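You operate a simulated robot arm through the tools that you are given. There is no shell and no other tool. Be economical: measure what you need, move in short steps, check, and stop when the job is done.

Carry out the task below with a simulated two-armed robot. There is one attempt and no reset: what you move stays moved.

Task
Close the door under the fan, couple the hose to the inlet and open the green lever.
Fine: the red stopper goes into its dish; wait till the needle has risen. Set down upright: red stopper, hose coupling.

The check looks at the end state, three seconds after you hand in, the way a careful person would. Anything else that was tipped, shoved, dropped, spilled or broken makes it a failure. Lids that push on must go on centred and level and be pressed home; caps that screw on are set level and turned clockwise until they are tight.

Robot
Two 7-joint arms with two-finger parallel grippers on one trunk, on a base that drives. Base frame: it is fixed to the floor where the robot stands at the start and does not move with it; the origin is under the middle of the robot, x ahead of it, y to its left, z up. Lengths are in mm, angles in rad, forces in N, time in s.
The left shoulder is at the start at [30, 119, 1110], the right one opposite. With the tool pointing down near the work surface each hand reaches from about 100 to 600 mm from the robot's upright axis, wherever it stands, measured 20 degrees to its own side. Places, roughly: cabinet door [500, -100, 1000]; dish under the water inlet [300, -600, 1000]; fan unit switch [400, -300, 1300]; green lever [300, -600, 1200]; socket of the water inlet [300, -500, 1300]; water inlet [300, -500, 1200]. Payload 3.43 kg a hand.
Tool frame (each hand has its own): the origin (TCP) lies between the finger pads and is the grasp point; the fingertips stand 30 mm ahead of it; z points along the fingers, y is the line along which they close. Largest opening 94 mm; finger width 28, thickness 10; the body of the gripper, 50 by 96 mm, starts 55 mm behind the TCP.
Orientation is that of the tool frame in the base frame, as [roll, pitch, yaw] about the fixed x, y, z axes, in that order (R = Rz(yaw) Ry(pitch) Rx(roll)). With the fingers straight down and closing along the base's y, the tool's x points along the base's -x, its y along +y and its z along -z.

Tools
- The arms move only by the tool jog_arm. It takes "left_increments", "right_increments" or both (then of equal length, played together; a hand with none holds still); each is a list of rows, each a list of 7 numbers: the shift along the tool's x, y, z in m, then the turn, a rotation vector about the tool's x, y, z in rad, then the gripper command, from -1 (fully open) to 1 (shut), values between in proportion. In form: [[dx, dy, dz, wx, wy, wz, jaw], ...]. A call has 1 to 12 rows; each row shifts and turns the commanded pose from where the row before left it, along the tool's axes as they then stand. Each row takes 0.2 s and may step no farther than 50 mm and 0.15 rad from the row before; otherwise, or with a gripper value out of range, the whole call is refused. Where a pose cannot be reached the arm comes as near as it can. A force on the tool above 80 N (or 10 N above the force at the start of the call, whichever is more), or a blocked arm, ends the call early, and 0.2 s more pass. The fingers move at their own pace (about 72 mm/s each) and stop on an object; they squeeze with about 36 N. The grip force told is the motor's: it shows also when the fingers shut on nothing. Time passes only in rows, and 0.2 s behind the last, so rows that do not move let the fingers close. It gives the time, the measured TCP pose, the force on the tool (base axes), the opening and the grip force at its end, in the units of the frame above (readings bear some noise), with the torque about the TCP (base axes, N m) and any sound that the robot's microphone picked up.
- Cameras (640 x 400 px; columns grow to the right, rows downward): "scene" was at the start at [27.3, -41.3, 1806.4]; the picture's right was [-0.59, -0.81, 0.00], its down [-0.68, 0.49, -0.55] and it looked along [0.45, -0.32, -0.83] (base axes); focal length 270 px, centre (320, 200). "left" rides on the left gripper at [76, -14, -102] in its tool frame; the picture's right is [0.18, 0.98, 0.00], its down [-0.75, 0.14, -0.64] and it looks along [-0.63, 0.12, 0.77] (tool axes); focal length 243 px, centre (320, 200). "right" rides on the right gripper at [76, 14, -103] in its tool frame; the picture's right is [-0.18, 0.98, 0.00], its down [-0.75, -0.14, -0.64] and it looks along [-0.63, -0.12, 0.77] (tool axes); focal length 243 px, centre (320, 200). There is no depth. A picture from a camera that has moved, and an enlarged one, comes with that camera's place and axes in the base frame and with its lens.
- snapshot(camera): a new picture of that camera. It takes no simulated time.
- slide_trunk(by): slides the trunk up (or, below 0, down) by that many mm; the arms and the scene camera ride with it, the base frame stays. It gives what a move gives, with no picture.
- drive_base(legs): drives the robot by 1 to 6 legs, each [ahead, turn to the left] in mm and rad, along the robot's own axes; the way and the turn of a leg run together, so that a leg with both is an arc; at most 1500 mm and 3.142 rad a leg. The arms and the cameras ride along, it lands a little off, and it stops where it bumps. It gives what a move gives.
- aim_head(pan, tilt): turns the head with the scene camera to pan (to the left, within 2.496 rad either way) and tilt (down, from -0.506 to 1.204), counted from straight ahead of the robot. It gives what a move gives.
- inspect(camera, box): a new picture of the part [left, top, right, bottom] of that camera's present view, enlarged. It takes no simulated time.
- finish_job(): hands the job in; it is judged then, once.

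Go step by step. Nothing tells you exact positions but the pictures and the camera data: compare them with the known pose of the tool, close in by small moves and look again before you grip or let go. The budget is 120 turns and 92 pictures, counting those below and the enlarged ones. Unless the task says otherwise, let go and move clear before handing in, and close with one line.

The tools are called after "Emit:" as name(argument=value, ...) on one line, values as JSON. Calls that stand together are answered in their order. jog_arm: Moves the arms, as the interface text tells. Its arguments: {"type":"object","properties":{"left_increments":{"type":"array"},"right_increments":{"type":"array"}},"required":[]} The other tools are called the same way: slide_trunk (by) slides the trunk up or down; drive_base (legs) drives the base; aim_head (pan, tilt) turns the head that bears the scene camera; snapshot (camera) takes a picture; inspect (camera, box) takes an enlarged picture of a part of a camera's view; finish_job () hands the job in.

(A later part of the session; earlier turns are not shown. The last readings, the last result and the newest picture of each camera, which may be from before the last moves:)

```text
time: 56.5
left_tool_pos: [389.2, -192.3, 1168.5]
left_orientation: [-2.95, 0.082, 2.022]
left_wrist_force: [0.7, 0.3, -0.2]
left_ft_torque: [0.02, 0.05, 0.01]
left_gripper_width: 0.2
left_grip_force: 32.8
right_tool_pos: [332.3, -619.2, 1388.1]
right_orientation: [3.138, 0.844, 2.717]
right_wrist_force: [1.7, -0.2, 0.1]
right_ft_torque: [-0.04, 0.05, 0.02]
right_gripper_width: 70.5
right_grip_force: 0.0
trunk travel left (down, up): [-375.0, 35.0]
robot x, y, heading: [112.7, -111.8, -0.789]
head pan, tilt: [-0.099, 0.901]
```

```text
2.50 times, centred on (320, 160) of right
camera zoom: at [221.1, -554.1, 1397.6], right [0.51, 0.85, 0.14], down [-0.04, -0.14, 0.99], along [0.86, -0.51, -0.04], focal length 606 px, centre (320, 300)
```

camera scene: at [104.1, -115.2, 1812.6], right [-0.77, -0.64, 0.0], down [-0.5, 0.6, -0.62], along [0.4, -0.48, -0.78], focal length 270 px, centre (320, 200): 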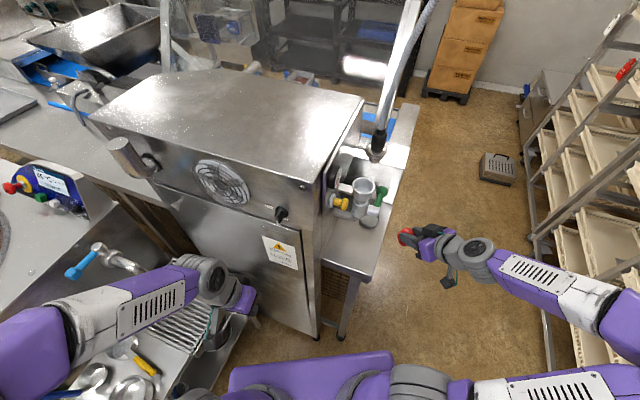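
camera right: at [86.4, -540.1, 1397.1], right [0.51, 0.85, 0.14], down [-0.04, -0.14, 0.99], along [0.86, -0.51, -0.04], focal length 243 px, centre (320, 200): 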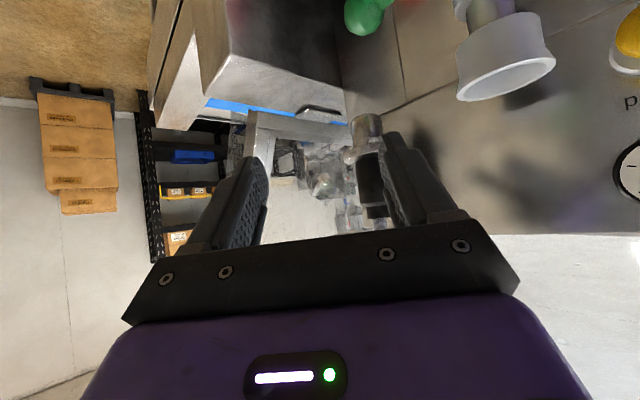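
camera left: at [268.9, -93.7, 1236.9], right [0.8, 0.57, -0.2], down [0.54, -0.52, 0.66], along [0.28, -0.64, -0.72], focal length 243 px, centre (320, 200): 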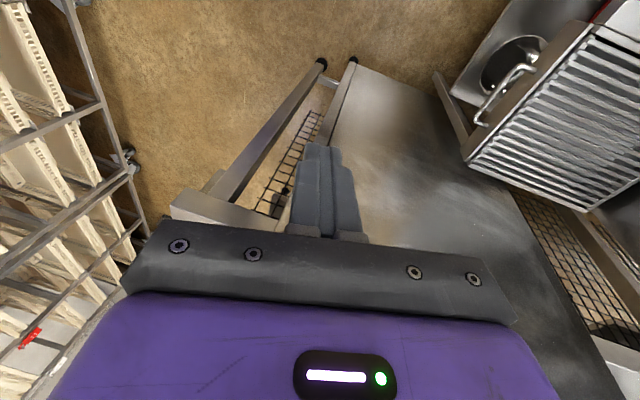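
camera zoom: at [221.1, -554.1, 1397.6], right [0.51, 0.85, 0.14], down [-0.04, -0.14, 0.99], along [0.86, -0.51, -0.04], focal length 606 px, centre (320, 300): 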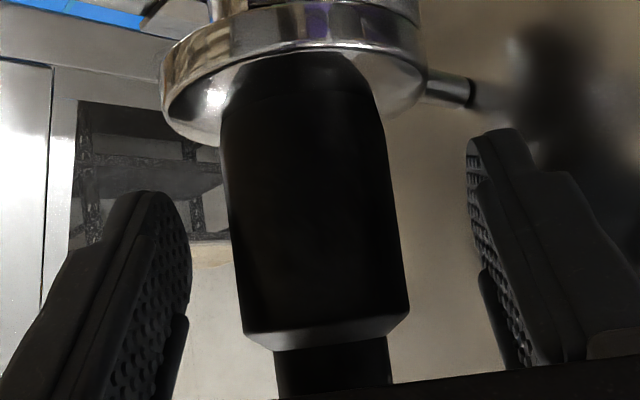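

Emit:
jog_arm(right_increments=[[0, -0.004, 0, 0, 0, 0, -0.4], [0, 0, 0, 0, 0, 0, 0.1], [0, 0, 0, 0, 0, 0, 0.3], [0, 0, 0, 0, 0, 0, 1], [0, 0, 0, 0, 0, 0, 1], [0, 0, 0, 0, 0, 0, 1]])

Emit:
inspect(camera="right", box=[210, 80, 430, 240])

```text
time: 57.9
left_tool_pos: [388.5, -191.9, 1169.3]
left_orientation: [-2.95, 0.083, 2.023]
left_wrist_force: [-0.1, 0.4, -0.3]
left_ft_torque: [0.0, 0.01, -0.03]
left_gripper_width: 0.4
left_grip_force: 33.0
right_tool_pos: [328.9, -622.8, 1387.2]
right_orientation: [3.139, 0.843, 2.719]
right_wrist_force: [0.2, 0.5, 0.6]
right_ft_torque: [-0.05, 0.0, 0.0]
right_gripper_width: 37.7
right_grip_force: 36.3
trunk travel left (down, up): [-375.0, 35.0]
robot x, y, heading: [112.7, -109.1, -0.783]
head pan, tilt: [-0.099, 0.901]
```

```text
2.50 times, centred on (320, 160) of right
camera zoom: at [217.9, -557.2, 1398.0], right [0.51, 0.85, 0.14], down [-0.04, -0.14, 0.99], along [0.86, -0.51, -0.04], focal length 606 px, centre (320, 300)
```

zoom: 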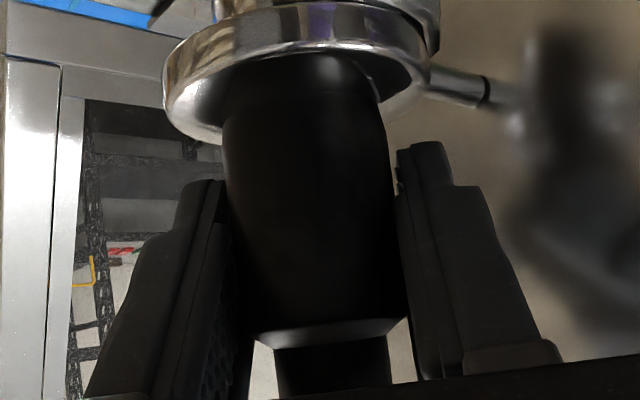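

Gripped firmly (37.7 mm). Lift straight up out of the holder.

Emit:
jog_arm(right_increments=[[-0.0037, 0, -0.0033, 0, 0, 0, 1], [-0.006, 0, -0.0053, 0, 0, 0, 1], [-0.006, 0, -0.0053, 0, 0, 0, 1], [-0.006, 0, -0.0053, 0, 0, 0, 1], [-0.006, 0, -0.0053, 0, 0, 0, 1], [-0.006, 0, -0.0053, 0, 0, 0, 1], [-0.006, 0, -0.0053, 0, 0, 0, 1], [-0.006, 0, -0.0053, 0, 0, 0, 1], [-0.006, 0, -0.0053, 0, 0, 0, 1]])

Emit:
snapshot(camera="right")

Emit:
inspect(camera="scene", box=[320, 80, 440, 220])

```text
time: 59.9
left_tool_pos: [389.2, -192.1, 1169.0]
left_orientation: [-2.951, 0.081, 2.022]
left_wrist_force: [-0.2, 0.7, -0.2]
left_ft_torque: [0.0, -0.01, -0.01]
left_gripper_width: 0.1
left_grip_force: 33.1
right_tool_pos: [328.0, -623.1, 1455.1]
right_orientation: [3.138, 0.841, 2.718]
right_wrist_force: [-0.5, -1.0, -2.0]
right_ft_torque: [0.0, 0.01, 0.02]
right_gripper_width: 37.6
right_grip_force: 36.3
trunk travel left (down, up): [-375.0, 35.0]
robot x, y, heading: [109.3, -110.9, -0.777]
head pan, tilt: [-0.099, 0.901]
```

```text
25 pictures are left
camera right: at [217.1, -556.7, 1465.9], right [0.51, 0.85, 0.14], down [-0.04, -0.14, 0.99], along [0.86, -0.51, -0.04], focal length 243 px, centre (320, 200)
```

right: 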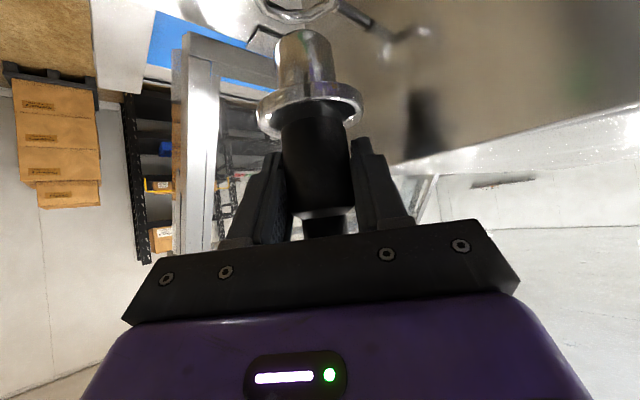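

```text
2.86 times, centred on (380, 150) of scene
camera zoom: at [140.3, -149.1, 1812.6], right [-0.77, -0.64, 0.0], down [-0.5, 0.6, -0.62], along [0.4, -0.48, -0.78], focal length 772 px, centre (149, 343)
```

zoom: 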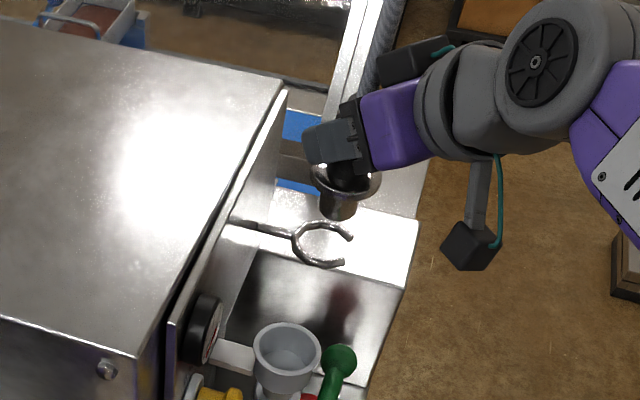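

The coupling is free and hangs upright in the grip. Carry it over the socket.

Emit:
jog_arm(right_increments=[[0.0104, 0.0156, -0.0116, 0, 0, 0, 1], [0.0104, 0.0156, -0.0116, 0, 0, 0, 1], [0.0104, 0.0156, -0.0116, 0, 0, 0, 1], [0.0104, 0.0156, -0.0116, 0, 0, 0, 1], [0.0104, 0.0156, -0.0116, 0, 0, 0, 1], [0.0104, 0.0156, -0.0116, 0, 0, 0, 1]])

Emit:
inspect(camera="right", box=[210, 0, 430, 160])

Emit:
inspect(camera="scene", box=[320, 110, 440, 230])

```text
time: 61.3
left_tool_pos: [389.0, -191.1, 1170.3]
left_orientation: [-2.951, 0.083, 2.023]
left_wrist_force: [0.4, 0.7, 0.8]
left_ft_torque: [-0.03, 0.04, 0.03]
left_gripper_width: 0.0
left_grip_force: 33.0
right_tool_pos: [279.0, -497.3, 1453.3]
right_orientation: [3.141, 0.844, 2.719]
right_wrist_force: [-0.1, 0.4, -1.0]
right_ft_torque: [-0.03, 0.04, -0.07]
right_gripper_width: 37.9
right_grip_force: 36.1
trunk travel left (down, up): [-375.0, 35.0]
robot x, y, heading: [110.6, -112.9, -0.783]
head pan, tilt: [-0.099, 0.901]
```

```text
2.50 times, centred on (320, 80) of right
camera zoom: at [168.0, -431.3, 1464.1], right [0.51, 0.85, 0.14], down [-0.04, -0.14, 0.99], along [0.86, -0.51, -0.04], focal length 606 px, centre (320, 500)
```

zoom: 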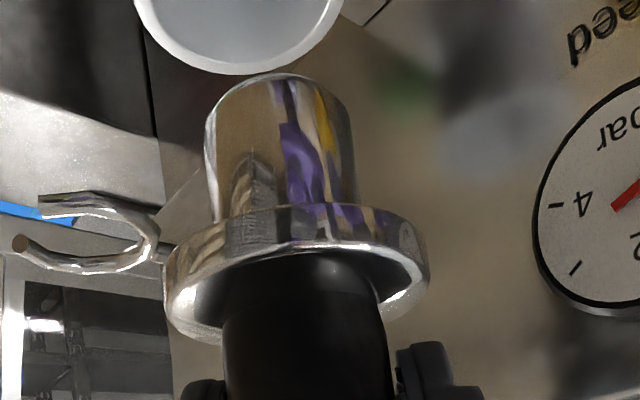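

```text
3.33 times, centred on (380, 170) of scene
camera zoom: at [139.3, -147.8, 1812.6], right [-0.77, -0.64, 0.0], down [-0.5, 0.6, -0.62], along [0.4, -0.48, -0.78], focal length 901 px, centre (120, 300)
```

zoom: 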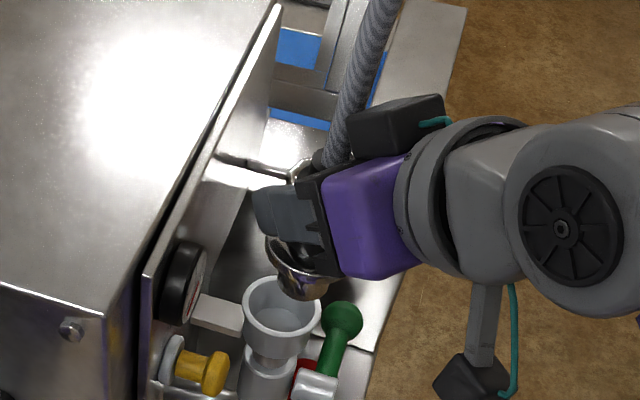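

The plug is ~11 mm short and ~5 mm off sideways relative to the cup. Correct, lower a little and look again.

Emit:
jog_arm(right_increments=[[-0.0073, -0.005, 0.0082, 0, 0, 0, 1], [0.006, 0, 0.0053, 0, 0, 0, 1], [0.006, 0, 0.0053, 0, 0, 0, 1]])

Emit:
inspect(camera="right", box=[210, 0, 430, 160])

Emit:
inspect(camera="scene", box=[340, 150, 410, 220])

```text
time: 62.1
left_tool_pos: [389.4, -192.5, 1168.3]
left_orientation: [-2.949, 0.082, 2.023]
left_wrist_force: [0.4, -0.3, 1.3]
left_ft_torque: [0.01, 0.0, 0.0]
left_gripper_width: 0.0
left_grip_force: 32.8
right_tool_pos: [289.8, -505.1, 1437.4]
right_orientation: [3.138, 0.843, 2.717]
right_wrist_force: [-0.7, -0.6, -2.6]
right_ft_torque: [0.01, 0.0, -0.01]
right_gripper_width: 37.6
right_grip_force: 35.9
trunk travel left (down, up): [-375.0, 35.0]
robot x, y, heading: [115.5, -109.5, -0.782]
head pan, tilt: [-0.099, 0.901]
```

```text
2.50 times, centred on (320, 80) of right
camera zoom: at [177.8, -440.8, 1447.3], right [0.51, 0.85, 0.14], down [-0.04, -0.14, 0.99], along [0.86, -0.51, -0.04], focal length 606 px, centre (320, 500)
```

zoom: 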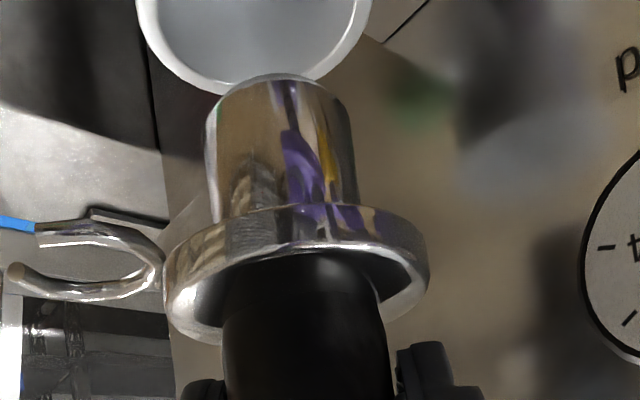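

```text
5.71 times, centred on (375, 185) of scene
camera zoom: at [140.4, -149.2, 1812.6], right [-0.77, -0.64, 0.0], down [-0.5, 0.6, -0.62], along [0.4, -0.48, -0.78], focal length 1544 px, centre (6, 286)
```

zoom: 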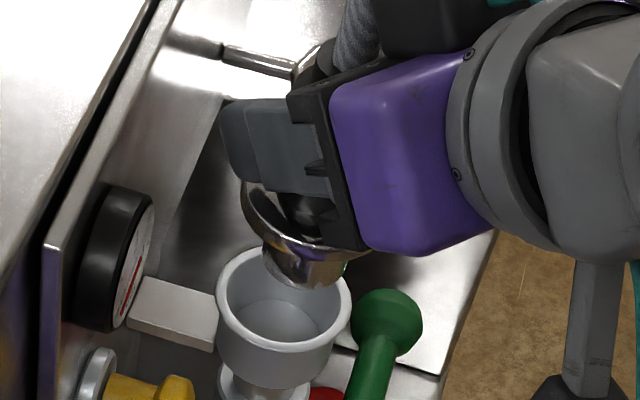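

Refined triangulation: cup rim centre ~[296,-511,1329], plug tip ~[287,-505,1364]. Shift forward 11 mm, lower and check.

Emit:
jog_arm(right_increments=[[-0.0073, -0.002, 0.0082, 0, 0, 0, 1], [0.0075, 0, 0.0067, 0, 0, 0, 1], [0.0075, 0, 0.0067, 0, 0, 0, 1]])

Emit:
inspect(camera="right", box=[210, 0, 430, 160])

Emit:
inspect(camera="scene", box=[340, 150, 410, 220])

```text
time: 62.9
left_tool_pos: [390.2, -191.7, 1168.7]
left_orientation: [-2.952, 0.083, 2.023]
left_wrist_force: [-0.1, 0.0, -0.2]
left_ft_torque: [-0.01, -0.04, -0.02]
left_gripper_width: 0.0
left_grip_force: 32.9
right_tool_pos: [297.9, -513.2, 1418.4]
right_orientation: [3.14, 0.842, 2.72]
right_wrist_force: [0.8, 1.1, -2.1]
right_ft_torque: [-0.02, -0.04, 0.03]
right_gripper_width: 37.7
right_grip_force: 36.0
trunk travel left (down, up): [-375.0, 35.0]
robot x, y, heading: [111.4, -112.5, -0.778]
head pan, tilt: [-0.099, 0.901]
```

```text
2.50 times, centred on (320, 80) of right
camera zoom: at [187.1, -448.8, 1428.8], right [0.51, 0.85, 0.14], down [-0.04, -0.14, 0.99], along [0.86, -0.51, -0.04], focal length 606 px, centre (320, 500)
```

zoom: 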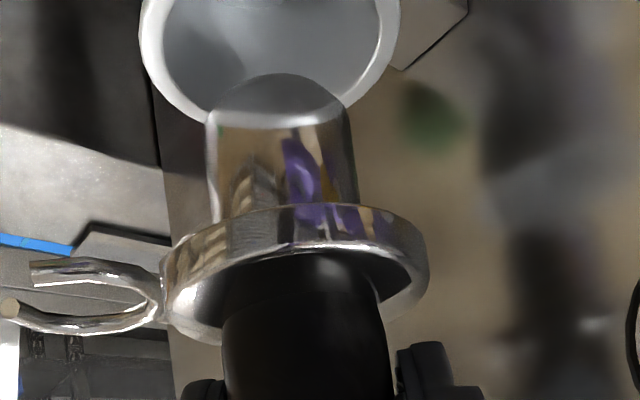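

```text
5.71 times, centred on (375, 185) of scene
camera zoom: at [140.1, -149.0, 1812.6], right [-0.77, -0.64, 0.0], down [-0.5, 0.6, -0.62], along [0.4, -0.48, -0.78], focal length 1544 px, centre (6, 286)
```

zoom: 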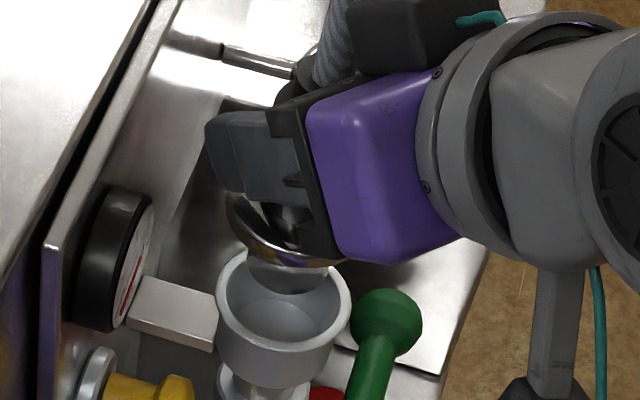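

Plug is centred over the cup. Lower gently with force watch.

Emit:
jog_arm(right_increments=[[0.003, 0, 0.00266, 0, 0, 0, 1], [0.003, 0, 0.00266, 0, 0, 0, 1], [0.003, 0, 0.00266, 0, 0, 0, 1], [0.003, 0, 0.00266, 0, 0, 0, 1], [0.003, 0, 0.00266, 0, 0, 0, 1], [0.003, 0, 0.00266, 0, 0, 0, 1], [0.003, 0, 0.00266, 0, 0, 0, 1]])

Emit:
inspect(camera="right", box=[210, 0, 430, 160])

```text
time: 64.5
left_tool_pos: [387.3, -190.8, 1169.9]
left_orientation: [-2.954, 0.086, 2.023]
left_wrist_force: [-0.4, 0.0, -0.1]
left_ft_torque: [0.02, 0.04, 0.0]
left_gripper_width: 0.0
left_grip_force: 32.9
right_tool_pos: [295.9, -512.0, 1393.2]
right_orientation: [3.14, 0.846, 2.722]
right_wrist_force: [-7.7, 8.2, 6.8]
right_ft_torque: [0.53, 0.48, -0.01]
right_gripper_width: 37.7
right_grip_force: 35.7
trunk travel left (down, up): [-375.0, 35.0]
robot x, y, heading: [114.0, -110.6, -0.777]
head pan, tilt: [-0.099, 0.901]
```

```text
2.50 times, centred on (320, 80) of right
camera zoom: at [185.1, -446.4, 1402.8], right [0.51, 0.85, 0.14], down [-0.04, -0.14, 0.99], along [0.86, -0.51, -0.04], focal length 606 px, centre (320, 500)
```

zoom: 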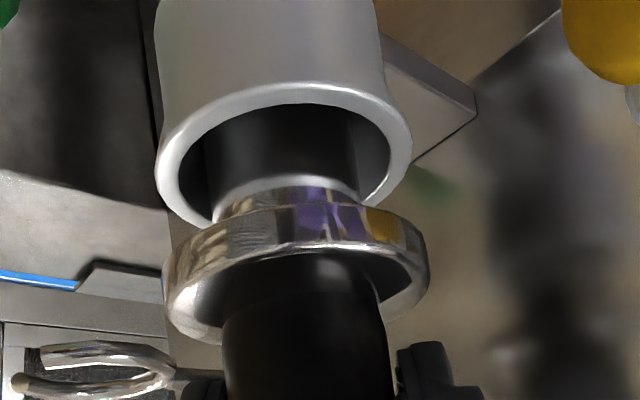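

Emit:
jog_arm(right_increments=[[0.0015, 0.001, -0.0018, 0, 0, 0, 1], [0.002, 0, 0.0012, 0, 0, 0, 1], [0.0022, 0, 0.002, 0, 0, 0, 1], [0.0022, 0, 0.002, 0, 0, 0, 1], [0.0022, 0, 0.002, 0, 0, 0, 1]])

```text
time: 65.7
left_tool_pos: [387.3, -191.3, 1169.7]
left_orientation: [-2.951, 0.083, 2.022]
left_wrist_force: [-0.5, -0.4, 0.4]
left_ft_torque: [-0.02, -0.03, -0.01]
left_gripper_width: 0.0
left_grip_force: 33.0
right_tool_pos: [295.2, -511.7, 1382.9]
right_orientation: [-3.141, 0.848, 2.722]
right_wrist_force: [-5.7, 3.0, 7.3]
right_ft_torque: [0.12, 0.47, -0.02]
right_gripper_width: 37.6
right_grip_force: 35.6
trunk travel left (down, up): [-375.0, 35.0]
robot x, y, heading: [110.5, -112.0, -0.779]
head pan, tilt: [-0.099, 0.901]
```

Emit:
jog_arm(right_increments=[[0.0013, 0, -0.0015, 0, 0, 0, 1], [0.0022, 0, 0.002, 0, 0, 0, 1], [0.0022, 0, 0.002, 0, 0, 0, 1], [0.0022, 0, 0.002, 0, 0, 0, 1], [0.0022, 0, 0.002, 0, 0, 0, 1]])

Emit:
inspect(camera="right", box=[210, 0, 430, 160])

```text
time: 66.9
left_tool_pos: [388.3, -189.3, 1169.3]
left_orientation: [-2.952, 0.086, 2.023]
left_wrist_force: [-0.1, 0.2, 0.4]
left_ft_torque: [-0.01, -0.02, 0.01]
left_gripper_width: 0.0
left_grip_force: 32.9
right_tool_pos: [295.4, -509.6, 1376.5]
right_orientation: [-3.136, 0.865, 2.722]
right_wrist_force: [-3.1, 3.2, 46.2]
right_ft_torque: [0.51, 0.42, 0.12]
right_gripper_width: 38.0
right_grip_force: 36.3
trunk travel left (down, up): [-375.0, 35.0]
robot x, y, heading: [112.4, -109.9, -0.778]
head pan, tilt: [-0.099, 0.901]
```

```text
2.50 times, centred on (320, 80) of right
camera zoom: at [183.9, -443.7, 1384.2], right [0.51, 0.85, 0.14], down [-0.06, -0.13, 0.99], along [0.86, -0.52, -0.02], focal length 606 px, centre (320, 500)
```

zoom: 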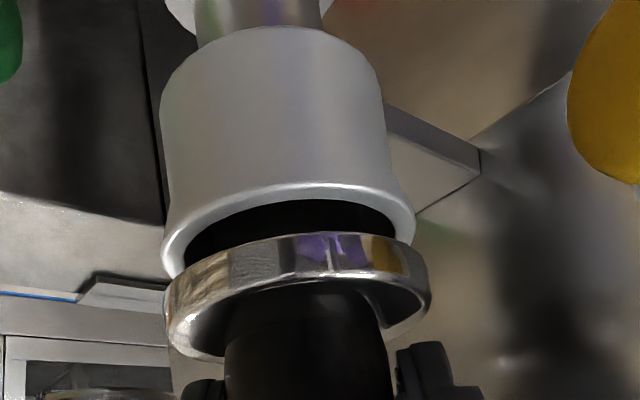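

Nearly home, pushing against seal resistance (46 N). Push further down.

Emit:
jog_arm(right_increments=[[0.0015, 0, 0.0013, 0, 0, 0, 1], [0.0015, 0, 0.0013, 0, 0, 0, 1], [0.0015, 0, 0.0013, 0, 0, 0, 1], [0, 0, 0, 0, 0, 0, 1]])

Emit:
inspect(camera="right", box=[210, 0, 430, 160])

```text
time: 67.9
left_tool_pos: [387.4, -188.7, 1170.0]
left_orientation: [-2.951, 0.089, 2.022]
left_wrist_force: [-0.3, -0.1, -0.3]
left_ft_torque: [0.0, 0.01, 0.0]
left_gripper_width: 0.0
left_grip_force: 32.7
right_tool_pos: [295.4, -510.1, 1375.8]
right_orientation: [-3.13, 0.881, 2.722]
right_wrist_force: [-2.6, 8.6, 63.1]
right_ft_torque: [0.88, 0.4, 0.02]
right_gripper_width: 37.7
right_grip_force: 36.2
trunk travel left (down, up): [-375.0, 35.0]
robot x, y, heading: [112.7, -111.6, -0.779]
head pan, tilt: [-0.099, 0.901]
```

```text
2.50 times, centred on (320, 80) of right
camera zoom: at [183.9, -443.4, 1381.7], right [0.51, 0.85, 0.14], down [-0.07, -0.12, 0.99], along [0.86, -0.52, 0.0], focal length 606 px, centre (320, 500)
```

zoom: 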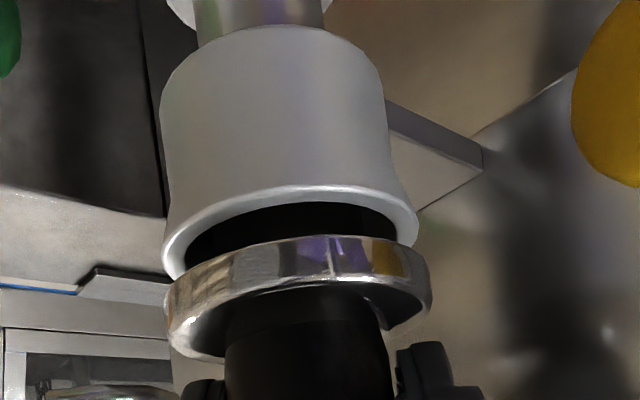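

Emit:
inspect(camera="scene", box=[340, 150, 410, 220])

```text
5.71 times, centred on (375, 185) of scene
camera zoom: at [137.1, -141.5, 1813.0], right [-0.77, -0.64, 0.0], down [-0.5, 0.6, -0.62], along [0.4, -0.48, -0.78], focal length 1544 px, centre (6, 286)
```

zoom: 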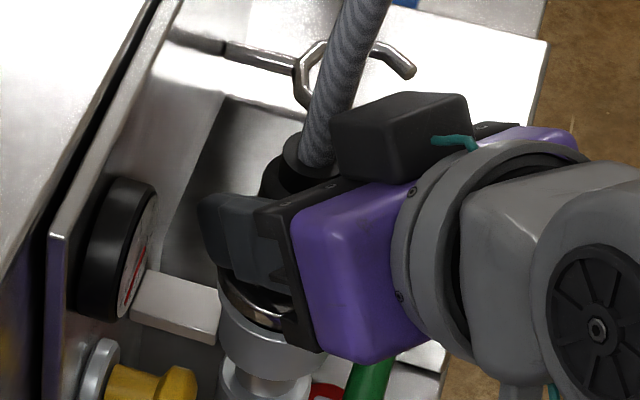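

Emit:
jog_arm(right_increments=[[0.0015, 0, 0.0013, 0, 0.02, 0, 1], [0.0015, 0, 0.0013, 0, 0.02, 0, 1], [0.0015, 0, 0.0013, 0, 0, 0, 1], [0, 0, 0, 0, 0, 0, 1]])

```text
time: 68.9
left_tool_pos: [385.9, -189.3, 1169.6]
left_orientation: [-2.951, 0.085, 2.022]
left_wrist_force: [0.3, -1.0, -0.7]
left_ft_torque: [-0.01, 0.02, 0.01]
left_gripper_width: 0.0
left_grip_force: 33.0
right_tool_pos: [297.2, -509.7, 1376.8]
right_orientation: [-3.133, 0.865, 2.722]
right_wrist_force: [-8.0, 15.0, 16.2]
right_ft_torque: [0.86, 0.1, 0.11]
right_gripper_width: 37.7
right_grip_force: 36.0
trunk travel left (down, up): [-375.0, 35.0]
robot x, y, heading: [114.1, -115.3, -0.776]
head pan, tilt: [-0.099, 0.901]
stopped in row 4 (right hand): the force on the tool passed its limit at 82 N (the readings are from after the stop); the commanded pose is now the measured one
```

Not going home at 80 N, and there's side force: likely slightly off axis. Relax sideways with light pressure and try again.

Emit:
jog_arm(right_increments=[[0.0015, 0.0015, -0.0013, 0, 0, 0, 1], [0.0015, 0.001, 0, 0, 0, 0, 1], [0.0015, 0, 0.0013, 0, 0, 0, 1], [0, 0, 0, 0, 0, 0, 1]])

```text
time: 69.9
left_tool_pos: [387.6, -188.6, 1169.3]
left_orientation: [-2.951, 0.085, 2.024]
left_wrist_force: [-1.2, -0.3, -0.5]
left_ft_torque: [0.0, 0.0, -0.01]
left_gripper_width: 0.1
left_grip_force: 32.6
right_tool_pos: [296.8, -510.8, 1376.1]
right_orientation: [-3.124, 0.873, 2.724]
right_wrist_force: [-2.9, 5.1, 37.0]
right_ft_torque: [0.4, -0.2, 0.12]
right_gripper_width: 37.7
right_grip_force: 35.9
trunk travel left (down, up): [-375.0, 35.0]
robot x, y, heading: [116.2, -110.6, -0.782]
head pan, tilt: [-0.099, 0.901]
```

Emit:
jog_arm(right_increments=[[0, 0, 0, 0.0766, 0, 0.0643, 1], [0, 0, 0, 0.0766, 0, 0.0643, 1], [0.0007, 0, 0.0007, 0.0766, 0, 0.0643, 1], [0, 0, 0, 0, 0, 0, 1]])

Emit:
inspect(camera="right", box=[210, 0, 430, 160])

```text
time: 70.9
left_tool_pos: [386.2, -189.8, 1170.7]
left_orientation: [-2.951, 0.085, 2.023]
left_wrist_force: [1.1, -0.5, -0.2]
left_ft_torque: [0.0, -0.02, 0.01]
left_gripper_width: 0.3
left_grip_force: 32.9
right_tool_pos: [295.8, -508.7, 1375.6]
right_orientation: [-3.124, 0.878, 2.426]
right_wrist_force: [-6.3, 8.5, 43.0]
right_ft_torque: [0.49, -0.03, 0.05]
right_gripper_width: 37.7
right_grip_force: 35.7
trunk travel left (down, up): [-375.0, 35.0]
robot x, y, heading: [113.5, -110.9, -0.779]
head pan, tilt: [-0.099, 0.901]
```

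```text
2.50 times, centred on (320, 80) of right
camera zoom: at [210.1, -412.9, 1382.0], right [0.74, 0.66, 0.13], down [-0.1, -0.09, 0.99], along [0.66, -0.75, 0.0], focal length 606 px, centre (320, 500)
```

zoom: 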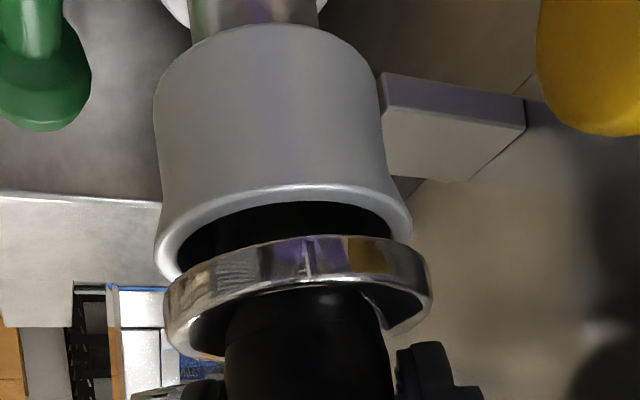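

Turning meets no resistance, but the coupling has tilted ~2–3° under load. I'll unload, level it, and push again.

Emit:
jog_arm(right_increments=[[-0.0015, 0, -0.0013, -0.01, 0.02, 0, 1], [-0.0007, 0, -0.0007, -0.008, 0.015, 0, 1], [0, 0, 0, 0, 0, 0, 1]])

```text
time: 71.7
left_tool_pos: [390.0, -190.3, 1169.4]
left_orientation: [-2.95, 0.085, 2.022]
left_wrist_force: [-0.4, -0.5, -0.4]
left_ft_torque: [0.01, 0.01, 0.01]
left_gripper_width: 0.1
left_grip_force: 33.1
right_tool_pos: [298.6, -511.7, 1378.2]
right_orientation: [3.14, 0.838, 2.423]
right_wrist_force: [2.2, -1.8, 31.3]
right_ft_torque: [-0.31, -0.38, 0.0]
right_gripper_width: 37.4
right_grip_force: 36.6
trunk travel left (down, up): [-375.0, 35.0]
robot x, y, heading: [115.3, -109.1, -0.78]
head pan, tilt: [-0.099, 0.901]
```

Emit:
jog_arm(right_increments=[[0.0008, 0, 0.0007, 0, 0.01, 0, 1], [0.0008, 0, 0.0007, 0, 0.01, 0, 1], [0.0008, 0, 0.0007, 0, 0.01, 0, 1], [0.0008, 0, 0.0007, 0, 0.008, 0, 1], [0.0008, 0, 0.0007, 0, 0.008, 0, 1], [0, 0, 0, 0, 0, 0, 1]])

```text
time: 73.1
left_tool_pos: [388.3, -190.0, 1169.2]
left_orientation: [-2.951, 0.084, 2.023]
left_wrist_force: [-1.0, 0.2, -0.5]
left_ft_torque: [0.0, 0.0, 0.01]
left_gripper_width: 0.0
left_grip_force: 33.1
right_tool_pos: [299.3, -511.9, 1376.7]
right_orientation: [3.134, 0.809, 2.421]
right_wrist_force: [1.5, -8.2, 51.2]
right_ft_torque: [-0.82, -0.48, -0.06]
right_gripper_width: 37.4
right_grip_force: 35.9
trunk travel left (down, up): [-375.0, 35.0]
robot x, y, heading: [110.7, -113.6, -0.788]
head pan, tilt: [-0.099, 0.901]
```

Let me probe the lateral play with light load to learn whether the plug is inside a snug bore or only resting in a wide cup.

Emit:
jog_arm(right_increments=[[-0.003, 0, -0.0027, 0, -0.015, 0, 1], [-0.0015, 0, -0.0013, 0, -0.012, 0, 1], [0, 0, 0, 0, 0, 0, 1]])

Emit:
jog_arm(right_increments=[[0, 0.002, 0, 0, 0, 0, 1], [0, 0.002, 0, 0, 0, 0, 1], [0, 0, 0, 0, 0, 0, 1]])

Emit:
jog_arm(right_increments=[[0, -0.004, 0, 0, 0, 0, 1], [0, -0.004, 0, 0, 0, 0, 1], [0, 0, 0, 0, 0, 0, 1]])

```text
time: 73.9
left_tool_pos: [388.5, -190.0, 1169.2]
left_orientation: [-2.95, 0.084, 2.022]
left_wrist_force: [0.1, 0.4, -0.3]
left_ft_torque: [0.01, -0.01, -0.01]
left_gripper_width: 0.0
left_grip_force: 33.0
right_tool_pos: [298.8, -512.1, 1378.2]
right_orientation: [3.135, 0.817, 2.422]
right_wrist_force: [3.7, -3.6, 29.8]
right_ft_torque: [-0.49, -0.49, 0.03]
right_gripper_width: 37.4
right_grip_force: 36.2
trunk travel left (down, up): [-375.0, 35.0]
robot x, y, heading: [111.7, -114.2, -0.78]
head pan, tilt: [-0.099, 0.901]
```

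```text
time: 74.7
left_tool_pos: [387.8, -191.7, 1170.5]
left_orientation: [-2.949, 0.082, 2.022]
left_wrist_force: [0.4, -0.2, 0.7]
left_ft_torque: [0.02, 0.03, 0.0]
left_gripper_width: 0.1
left_grip_force: 32.8
right_tool_pos: [299.1, -512.0, 1376.5]
right_orientation: [3.139, 0.818, 2.423]
right_wrist_force: [-3.4, -13.8, 31.6]
right_ft_torque: [-1.16, 0.05, -0.13]
right_gripper_width: 37.5
right_grip_force: 35.4
trunk travel left (down, up): [-375.0, 35.0]
robot x, y, heading: [109.0, -112.7, -0.778]
head pan, tilt: [-0.099, 0.901]
```

```text
time: 75.5
left_tool_pos: [390.4, -189.8, 1168.6]
left_orientation: [-2.951, 0.083, 2.022]
left_wrist_force: [0.0, 0.4, 0.1]
left_ft_torque: [-0.01, 0.0, -0.02]
left_gripper_width: 0.2
left_grip_force: 33.4
right_tool_pos: [297.6, -511.1, 1377.0]
right_orientation: [3.137, 0.819, 2.427]
right_wrist_force: [9.4, 3.9, 27.4]
right_ft_torque: [0.19, -0.83, 0.12]
right_gripper_width: 37.5
right_grip_force: 35.8
trunk travel left (down, up): [-375.0, 35.0]
robot x, y, heading: [111.7, -114.0, -0.779]
head pan, tilt: [-0.099, 0.901]
```

The plug is in a snug bore. Recentre and push once more, firmer and level.

Emit:
jog_arm(right_increments=[[0.0008, 0.003, 0.0007, 0, 0, 0, 1], [0.0015, 0, 0.0013, 0, -0.005, 0, 1], [0.0015, 0, 0.0013, 0, 0, 0, 1], [0.0008, 0, 0.0007, 0, 0, 0, 1], [0.0008, 0, 0.0007, 0, 0, 0, 1], [0, 0, 0, 0, 0, 0, 1]])

```text
time: 76.9
left_tool_pos: [387.4, -188.9, 1171.3]
left_orientation: [-2.951, 0.088, 2.023]
left_wrist_force: [-0.8, -0.8, -0.4]
left_ft_torque: [0.01, 0.02, 0.01]
left_gripper_width: 0.0
left_grip_force: 32.3
right_tool_pos: [296.3, -511.5, 1376.9]
right_orientation: [3.14, 0.842, 2.423]
right_wrist_force: [-5.9, 1.4, 57.5]
right_ft_torque: [-0.3, 0.02, -0.04]
right_gripper_width: 37.7
right_grip_force: 36.1
trunk travel left (down, up): [-375.0, 35.0]
robot x, y, heading: [114.5, -114.9, -0.777]
head pan, tilt: [-0.099, 0.901]
```

Emit:
jog_arm(right_increments=[[0.0005, 0, 0.0005, 0.06, 0.003, 0.053, 1], [0.0005, 0, 0.0005, 0.06, 0.003, 0.053, 1], [0.0005, 0, 0.0005, 0.06, 0.003, 0.053, 1], [0.0005, 0, 0.0005, 0.06, 0.003, 0.053, 1], [0, 0, 0, 0, 0, 0, 1]])

Emit:
inspect(camera="right", box=[210, 0, 430, 160])

```text
time: 78.1
left_tool_pos: [386.8, -187.4, 1169.8]
left_orientation: [-2.947, 0.088, 2.022]
left_wrist_force: [0.5, -0.6, 0.1]
left_ft_torque: [-0.04, -0.03, -0.01]
left_gripper_width: 0.0
left_grip_force: 33.5
right_tool_pos: [298.0, -511.0, 1377.0]
right_orientation: [-3.132, 0.834, 2.111]
right_wrist_force: [-1.9, 1.8, 70.6]
right_ft_torque: [-0.37, -0.37, 0.09]
right_gripper_width: 37.4
right_grip_force: 35.6
trunk travel left (down, up): [-375.0, 35.0]
robot x, y, heading: [112.7, -113.0, -0.779]
head pan, tilt: [-0.099, 0.901]
```

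```text
2.50 times, centred on (320, 80) of right
camera zoom: at [244.3, -393.5, 1387.9], right [0.91, 0.39, 0.13], down [-0.1, -0.1, 0.99], along [0.4, -0.91, -0.05], focal length 606 px, centre (320, 500)
```

zoom: 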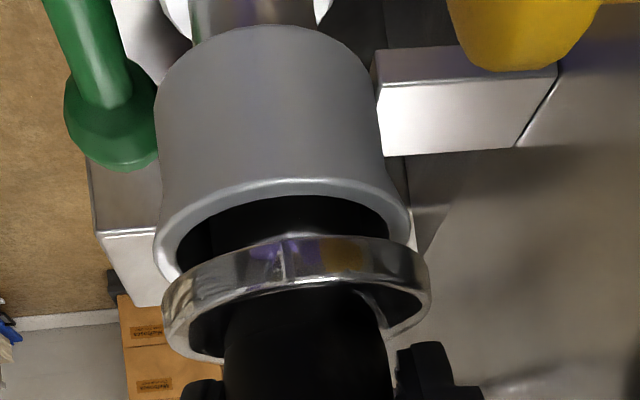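

Hard stop at 70 N with no movement; it seems home. Test with a gentle pull whether it holds.

Emit:
jog_arm(right_increments=[[-0.0037, 0, -0.0033, 0, 0, 0, 1], [-0.003, 0, -0.0027, 0, 0, 0, 1], [0, 0, 0, 0, 0, 0, 1]])

Emit:
jog_arm(right_increments=[[-0.0015, 0, -0.0013, 0, 0, 0, 1], [-0.0015, 0, -0.0013, 0, 0, 0, 1], [0, 0, 0, 0, 0, 0, 1]])

```text
time: 78.9
left_tool_pos: [389.2, -189.3, 1168.4]
left_orientation: [-2.95, 0.082, 2.022]
left_wrist_force: [0.4, -0.3, -0.8]
left_ft_torque: [0.02, -0.04, -0.03]
left_gripper_width: 0.1
left_grip_force: 33.4
right_tool_pos: [298.6, -511.6, 1377.0]
right_orientation: [-3.129, 0.812, 2.113]
right_wrist_force: [6.8, 1.8, 34.1]
right_ft_torque: [-0.16, -0.63, 0.02]
right_gripper_width: 37.6
right_grip_force: 36.6
trunk travel left (down, up): [-375.0, 35.0]
robot x, y, heading: [113.9, -110.8, -0.78]
head pan, tilt: [-0.099, 0.901]
```

```text
time: 79.7
left_tool_pos: [389.7, -191.0, 1169.4]
left_orientation: [-2.95, 0.084, 2.022]
left_wrist_force: [0.3, 0.3, -0.2]
left_ft_torque: [0.01, -0.01, 0.02]
left_gripper_width: 0.0
left_grip_force: 33.1
right_tool_pos: [298.2, -513.2, 1377.5]
right_orientation: [-3.125, 0.802, 2.117]
right_wrist_force: [7.3, -0.8, 19.7]
right_ft_torque: [-0.16, -0.61, 0.02]
right_gripper_width: 37.7
right_grip_force: 36.3
trunk travel left (down, up): [-375.0, 35.0]
robot x, y, heading: [112.3, -113.1, -0.782]
head pan, tilt: [-0.099, 0.901]
```

Emit:
jog_arm(right_increments=[[-0.0015, 0, -0.0013, 0, 0.01, 0, 1], [-0.0015, 0, -0.0013, 0, 0.01, 0, 1], [-0.0015, 0, -0.0013, 0, 0.01, 0, 1], [-0.0007, 0, -0.0007, 0, 0, 0, 1], [0, 0, 0, 0, 0, 0, 1]])

```text
time: 80.9
left_tool_pos: [389.6, -191.2, 1167.5]
left_orientation: [-2.95, 0.083, 2.022]
left_wrist_force: [0.8, 0.6, 0.4]
left_ft_torque: [0.02, 0.03, 0.01]
left_gripper_width: 0.0
left_grip_force: 33.3
right_tool_pos: [297.5, -513.5, 1382.8]
right_orientation: [-3.125, 0.77, 2.119]
right_wrist_force: [2.8, 0.4, -2.0]
right_ft_torque: [-0.06, -0.14, -0.02]
right_gripper_width: 37.7
right_grip_force: 36.1
trunk travel left (down, up): [-375.0, 35.0]
robot x, y, heading: [115.3, -113.4, -0.776]
head pan, tilt: [-0.099, 0.901]
```

It slides free with no latch, and the seat depth matches the stopper's, so the floor of the bore is the stop. Level the hand, press it to the floor again, then release.

Emit:
jog_arm(right_increments=[[0, 0, 0, -0.009, -0.035, 0, 1], [0, 0, 0, -0.009, -0.035, 0, 1], [0.0022, 0, 0.002, 0, 0, 0, 1], [0.0022, 0, 0.002, 0, 0, 0, 1], [0.0022, 0, 0.002, 0, 0, 0, 1], [0.0015, 0, 0.0013, 0, 0, 0, 1], [0, 0, 0, 0, 0, 0, 1]])

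```text
time: 82.5
left_tool_pos: [387.9, -190.2, 1170.3]
left_orientation: [-2.952, 0.085, 2.024]
left_wrist_force: [0.0, -0.1, 0.4]
left_ft_torque: [0.04, 0.01, -0.02]
left_gripper_width: 0.0
left_grip_force: 32.8
right_tool_pos: [296.0, -511.5, 1377.1]
right_orientation: [3.14, 0.853, 2.121]
right_wrist_force: [-3.4, 3.2, 30.2]
right_ft_torque: [-0.09, 0.11, -0.03]
right_gripper_width: 37.8
right_grip_force: 36.1
trunk travel left (down, up): [-375.0, 35.0]
robot x, y, heading: [111.9, -110.1, -0.781]
head pan, tilt: [-0.099, 0.901]
```

Emit:
jog_arm(right_increments=[[-0.0022, 0, -0.002, 0, 0, 0, 1], [-0.0015, 0, -0.0013, 0, 0, 0, 0.2], [0, 0, 0, 0, 0, 0, -0.1], [0, 0, 0, 0, 0, 0, -0.3], [0, 0, 0, 0, 0, 0, -0.3]])

Emit:
inspect(camera="right", box=[210, 20, 430, 180])

```text
time: 83.7
left_tool_pos: [390.1, -191.7, 1169.7]
left_orientation: [-2.95, 0.082, 2.023]
left_wrist_force: [0.0, -0.6, 0.2]
left_ft_torque: [0.04, 0.0, -0.02]
left_gripper_width: 0.0
left_grip_force: 33.1
right_tool_pos: [296.0, -514.1, 1376.9]
right_orientation: [-3.139, 0.839, 2.119]
right_wrist_force: [-0.8, -0.6, -0.2]
right_ft_torque: [0.0, 0.0, -0.04]
right_gripper_width: 61.1
right_grip_force: 0.1
trunk travel left (down, up): [-375.0, 35.0]
robot x, y, heading: [110.6, -111.5, -0.782]
head pan, tilt: [-0.099, 0.901]
```

```text
2.50 times, centred on (320, 100) of right
camera zoom: at [242.3, -397.5, 1387.0], right [0.9, 0.41, 0.14], down [-0.11, -0.09, 0.99], along [0.42, -0.91, -0.04], focal length 606 px, centre (320, 450)
```

zoom: 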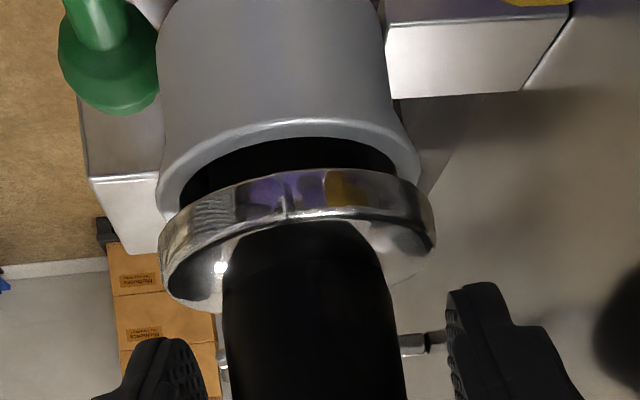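

The coupling stands in the socket on its own. Back off and look at the whole inlet and lever.

Emit:
jog_arm(right_increments=[[0, 0, -0.02, 0, 0, 0, -0.5], [0.01, 0, -0.04, 0, 0, 0, -0.5], [0.02, 0, -0.04, 0, 0, 0, -0.5], [0.03, 0, -0.03, 0, 0, 0, -0.5], [0.03, 0, -0.03, 0, 0, 0, -0.5]])

Emit:
inspect(camera="right", box=[200, 0, 440, 220])

Emit:
inspect(camera="scene", box=[320, 110, 420, 230])

```text
time: 84.9
left_tool_pos: [387.8, -191.3, 1169.7]
left_orientation: [-2.951, 0.085, 2.023]
left_wrist_force: [-0.4, 0.3, -0.3]
left_ft_torque: [-0.03, -0.02, -0.03]
left_gripper_width: 0.2
left_grip_force: 32.3
right_tool_pos: [200.7, -360.7, 1417.1]
right_orientation: [-3.141, 0.842, 2.12]
right_wrist_force: [0.8, -1.3, -0.1]
right_ft_torque: [-0.03, -0.02, -0.01]
right_gripper_width: 70.3
right_grip_force: 0.0
trunk travel left (down, up): [-375.0, 35.0]
robot x, y, heading: [113.3, -114.2, -0.783]
head pan, tilt: [-0.099, 0.901]
```

```text
1.82 times, centred on (320, 110) of right
camera zoom: at [145.1, -244.2, 1426.8], right [0.9, 0.41, 0.14], down [-0.11, -0.09, 0.99], along [0.42, -0.91, -0.04], focal length 441 px, centre (320, 364)
```

zoom: 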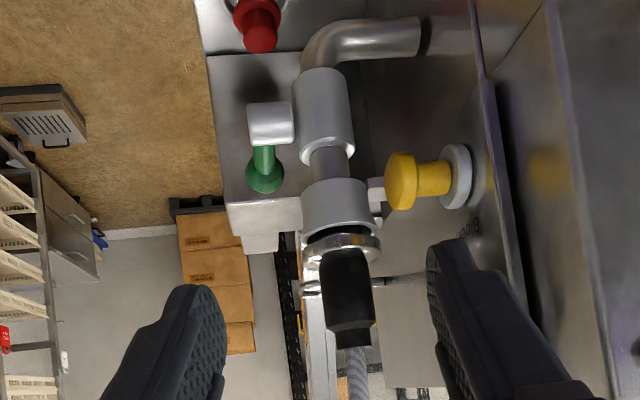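

```text
3.33 times, centred on (370, 170) of scene
camera zoom: at [138.4, -147.2, 1812.7], right [-0.77, -0.64, 0.0], down [-0.5, 0.6, -0.62], along [0.4, -0.48, -0.78], focal length 901 px, centre (153, 300)
```

zoom: 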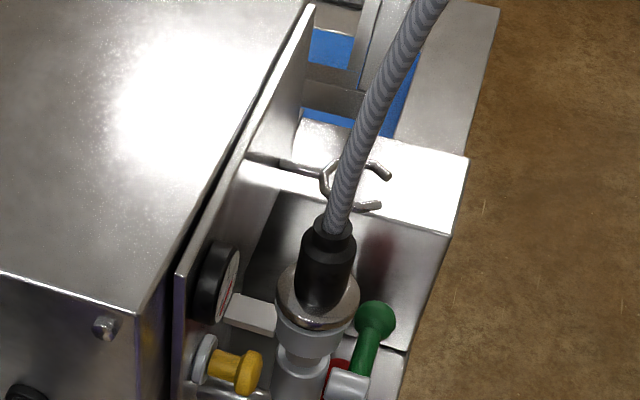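

The coupling stands upright in the socket. The green lever's pivot is at ~[262,-526,1242] and its knob at ~[270,-576,1256], pointing back. I'll swing the closed right hand around the outer side to a spot above the knob.

Emit:
jog_arm(right_increments=[[0.01, 0, -0.01, -0.09, 0, -0.0795, 1], [0.01, 0, -0.01, -0.09, 0, -0.0795, 1], [0, 0, 0, -0.09, 0, -0.0795, 1], [0, 0, 0, -0.09, 0, -0.0795, 1], [0, 0, 0, -0.09, 0, -0.0795, 1]])

Emit:
jog_arm(right_increments=[[0.008, -0.0413, 0.0172, 0, 0, 0, 1], [0.008, -0.0413, 0.0172, 0, 0, 0, 1], [0.008, -0.0413, 0.0172, 0, 0, 0, 1], [0.008, -0.0413, 0.0172, 0, 0, 0, 1], [0.008, -0.0413, 0.0172, 0, 0, 0, 1]])

```text
time: 86.1
left_tool_pos: [389.4, -192.7, 1169.1]
left_orientation: [-2.953, 0.083, 2.023]
left_wrist_force: [0.3, 0.8, -0.5]
left_ft_torque: [0.0, -0.01, -0.02]
left_gripper_width: 0.0
left_grip_force: 32.8
right_tool_pos: [186.6, -338.2, 1416.0]
right_orientation: [3.137, 0.845, 2.718]
right_wrist_force: [-0.4, 0.2, 0.1]
right_ft_torque: [0.02, -0.01, -0.02]
right_gripper_width: 0.0
right_grip_force: 32.9
trunk travel left (down, up): [-375.0, 35.0]
robot x, y, heading: [114.3, -109.9, -0.778]
head pan, tilt: [-0.099, 0.901]
```

```text
time: 87.3
left_tool_pos: [389.5, -194.2, 1168.6]
left_orientation: [-2.95, 0.084, 2.025]
left_wrist_force: [-0.1, -0.3, -0.7]
left_ft_torque: [-0.05, -0.01, -0.01]
left_gripper_width: 0.0
left_grip_force: 32.9
right_tool_pos: [138.4, -542.1, 1325.3]
right_orientation: [3.139, 0.843, 2.715]
right_wrist_force: [-0.2, 0.5, 0.1]
right_ft_torque: [0.03, 0.0, 0.01]
right_gripper_width: 0.0
right_grip_force: 32.7
trunk travel left (down, up): [-375.0, 35.0]
robot x, y, heading: [111.6, -115.5, -0.782]
head pan, tilt: [-0.099, 0.901]
```

Emit:
jog_arm(right_increments=[[-0.0213, 0.007, 0.029, 0, 0, 0, 1], [-0.0213, 0.007, 0.029, 0, 0, 0, 1], [-0.0213, 0.007, 0.029, 0, 0, 0, 1]])

Emit:
inspect(camera="right", box=[200, 0, 480, 230])

```text
time: 88.1
left_tool_pos: [389.9, -191.8, 1167.9]
left_orientation: [-2.948, 0.082, 2.022]
left_wrist_force: [0.2, 0.5, -0.5]
left_ft_torque: [0.02, -0.01, -0.01]
left_gripper_width: 0.3
left_grip_force: 32.6
right_tool_pos: [246.9, -567.3, 1316.4]
right_orientation: [3.137, 0.84, 2.719]
right_wrist_force: [-0.8, -0.6, 1.1]
right_ft_torque: [0.0, 0.01, 0.0]
right_gripper_width: 0.2
right_grip_force: 33.0
trunk travel left (down, up): [-375.0, 35.0]
robot x, y, heading: [112.6, -111.0, -0.781]
head pan, tilt: [-0.099, 0.901]
```

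```text
1.74 times, centred on (340, 115) of right
camera zoom: at [134.9, -501.9, 1326.8], right [0.51, 0.85, 0.14], down [-0.04, -0.14, 0.99], along [0.86, -0.51, -0.04], focal length 422 px, centre (285, 348)
```

zoom: 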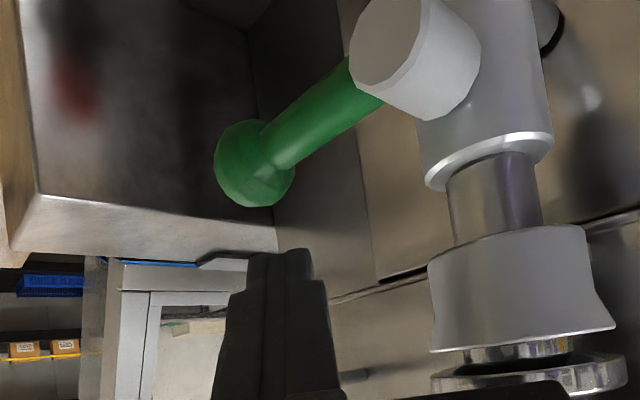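

Emit:
inspect(camera="right", box=[390, 130, 500, 230])

```text
4.00 times, centred on (445, 180) of right
camera zoom: at [134.9, -501.9, 1326.8], right [0.51, 0.85, 0.14], down [-0.04, -0.14, 0.99], along [0.86, -0.51, -0.04], focal length 970 px, centre (-180, 280)
```

zoom: 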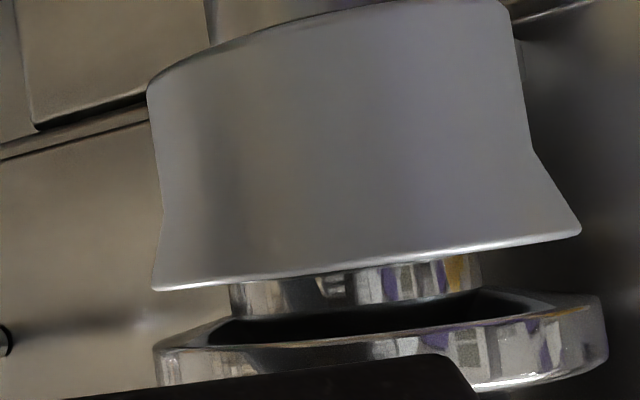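

The plug (≈31 mm) is longer than the cup is deep, and the flange is parallel to the rim, so it is bottomed and level. Now press gently down on the lever knob and read the force.

Emit:
jog_arm(right_increments=[[0.0037, -0.003, 0.0033, 0, 0, 0, 1], [0.0037, 0, 0.0033, 0, 0, 0, 1], [0.0037, 0, 0.0033, 0, 0, 0, 1], [0.0022, 0, 0.002, 0, 0, 0, 1], [0.0022, 0, 0.002, 0, 0, 0, 1]])

```text
time: 89.3
left_tool_pos: [388.2, -191.9, 1169.6]
left_orientation: [-2.95, 0.082, 2.021]
left_wrist_force: [0.9, 0.6, 0.2]
left_ft_torque: [-0.01, -0.02, 0.01]
left_gripper_width: 0.0
left_grip_force: 33.4
right_tool_pos: [243.9, -569.2, 1295.7]
right_orientation: [3.138, 0.843, 2.72]
right_wrist_force: [0.0, 0.4, -0.4]
right_ft_torque: [0.01, 0.02, -0.01]
right_gripper_width: 0.0
right_grip_force: 32.6
trunk travel left (down, up): [-375.0, 35.0]
robot x, y, heading: [113.7, -111.5, -0.782]
head pan, tilt: [-0.099, 0.901]
```

Emit:
jog_arm(right_increments=[[0.0022, 0, 0.002, 0, 0, 0, 1], [0.0022, 0, 0.002, 0, 0, 0, 1], [0.0022, 0, 0.002, 0, 0, 0, 1], [0.0022, 0, 0.002, 0, 0, 0, 1]])

Emit:
inspect(camera="right", box=[200, 0, 480, 230])

```text
time: 90.3
left_tool_pos: [388.8, -193.3, 1168.7]
left_orientation: [-2.95, 0.081, 2.022]
left_wrist_force: [0.1, 0.1, 0.7]
left_ft_torque: [0.0, 0.01, 0.04]
left_gripper_width: 0.0
left_grip_force: 33.1
right_tool_pos: [242.5, -569.1, 1283.8]
right_orientation: [3.136, 0.842, 2.716]
right_wrist_force: [0.2, 0.4, -0.7]
right_ft_torque: [-0.02, 0.01, 0.01]
right_gripper_width: 0.0
right_grip_force: 32.6
trunk travel left (down, up): [-375.0, 35.0]
robot x, y, heading: [113.8, -111.5, -0.782]
head pan, tilt: [-0.099, 0.901]
```

```text
1.74 times, centred on (340, 115) of right
camera zoom: at [131.6, -503.6, 1294.9], right [0.51, 0.85, 0.14], down [-0.04, -0.14, 0.99], along [0.86, -0.51, -0.04], focal length 422 px, centre (285, 348)
```

zoom: 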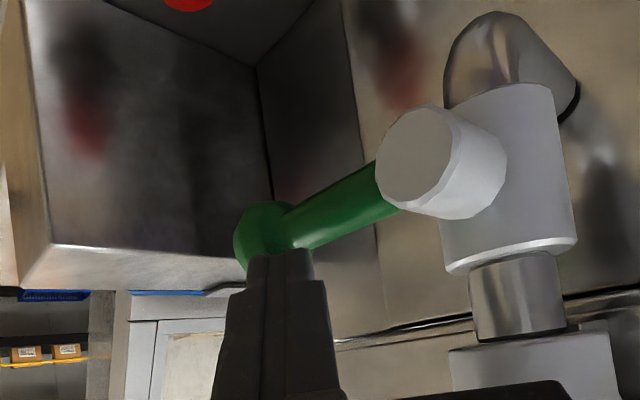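

The knob is farther back than I thought (~[283,-596,1241]), with the lever exactly horizontal. Raise, move over it, then press down.

Emit:
jog_arm(right_increments=[[-0.0112, 0, -0.01, 0, 0, 0, 1], [-0.0083, -0.004, 0.0093, 0, 0, 0, 1], [-0.0083, -0.004, 0.0093, 0, 0, 0, 1], [0.0037, 0, 0.0033, 0, 0, 0, 1], [0.0037, 0, 0.0033, 0, 0, 0, 1], [0.0022, 0, 0.002, 0, 0, 0, 1]])

Emit:
jog_arm(right_increments=[[0.0022, 0, 0.002, 0, 0, 0, 1], [0.0022, 0, 0.002, 0, 0, 0, 1], [0.0022, 0, 0.002, 0, 0, 0, 1]])

```text
time: 91.7
left_tool_pos: [388.3, -191.1, 1169.4]
left_orientation: [-2.951, 0.082, 2.024]
left_wrist_force: [0.0, 0.6, -0.2]
left_ft_torque: [0.0, -0.02, 0.01]
left_gripper_width: 0.0
left_grip_force: 32.8
right_tool_pos: [261.9, -585.0, 1286.2]
right_orientation: [3.14, 0.844, 2.717]
right_wrist_force: [-0.2, -0.3, 3.0]
right_ft_torque: [0.01, -0.07, -0.01]
right_gripper_width: 0.0
right_grip_force: 33.0
trunk travel left (down, up): [-375.0, 35.0]
robot x, y, heading: [113.3, -112.7, -0.778]
head pan, tilt: [-0.099, 0.901]
```

```text
time: 92.5
left_tool_pos: [388.7, -191.4, 1168.3]
left_orientation: [-2.952, 0.081, 2.024]
left_wrist_force: [0.2, -0.2, 0.3]
left_ft_torque: [-0.01, 0.01, 0.0]
left_gripper_width: 0.1
left_grip_force: 32.7
right_tool_pos: [262.3, -585.6, 1276.3]
right_orientation: [3.138, 0.843, 2.717]
right_wrist_force: [0.0, -2.2, 3.1]
right_ft_torque: [-0.04, -0.06, -0.02]
right_gripper_width: 0.0
right_grip_force: 33.1
trunk travel left (down, up): [-375.0, 35.0]
robot x, y, heading: [113.1, -113.6, -0.781]
head pan, tilt: [-0.099, 0.901]
```

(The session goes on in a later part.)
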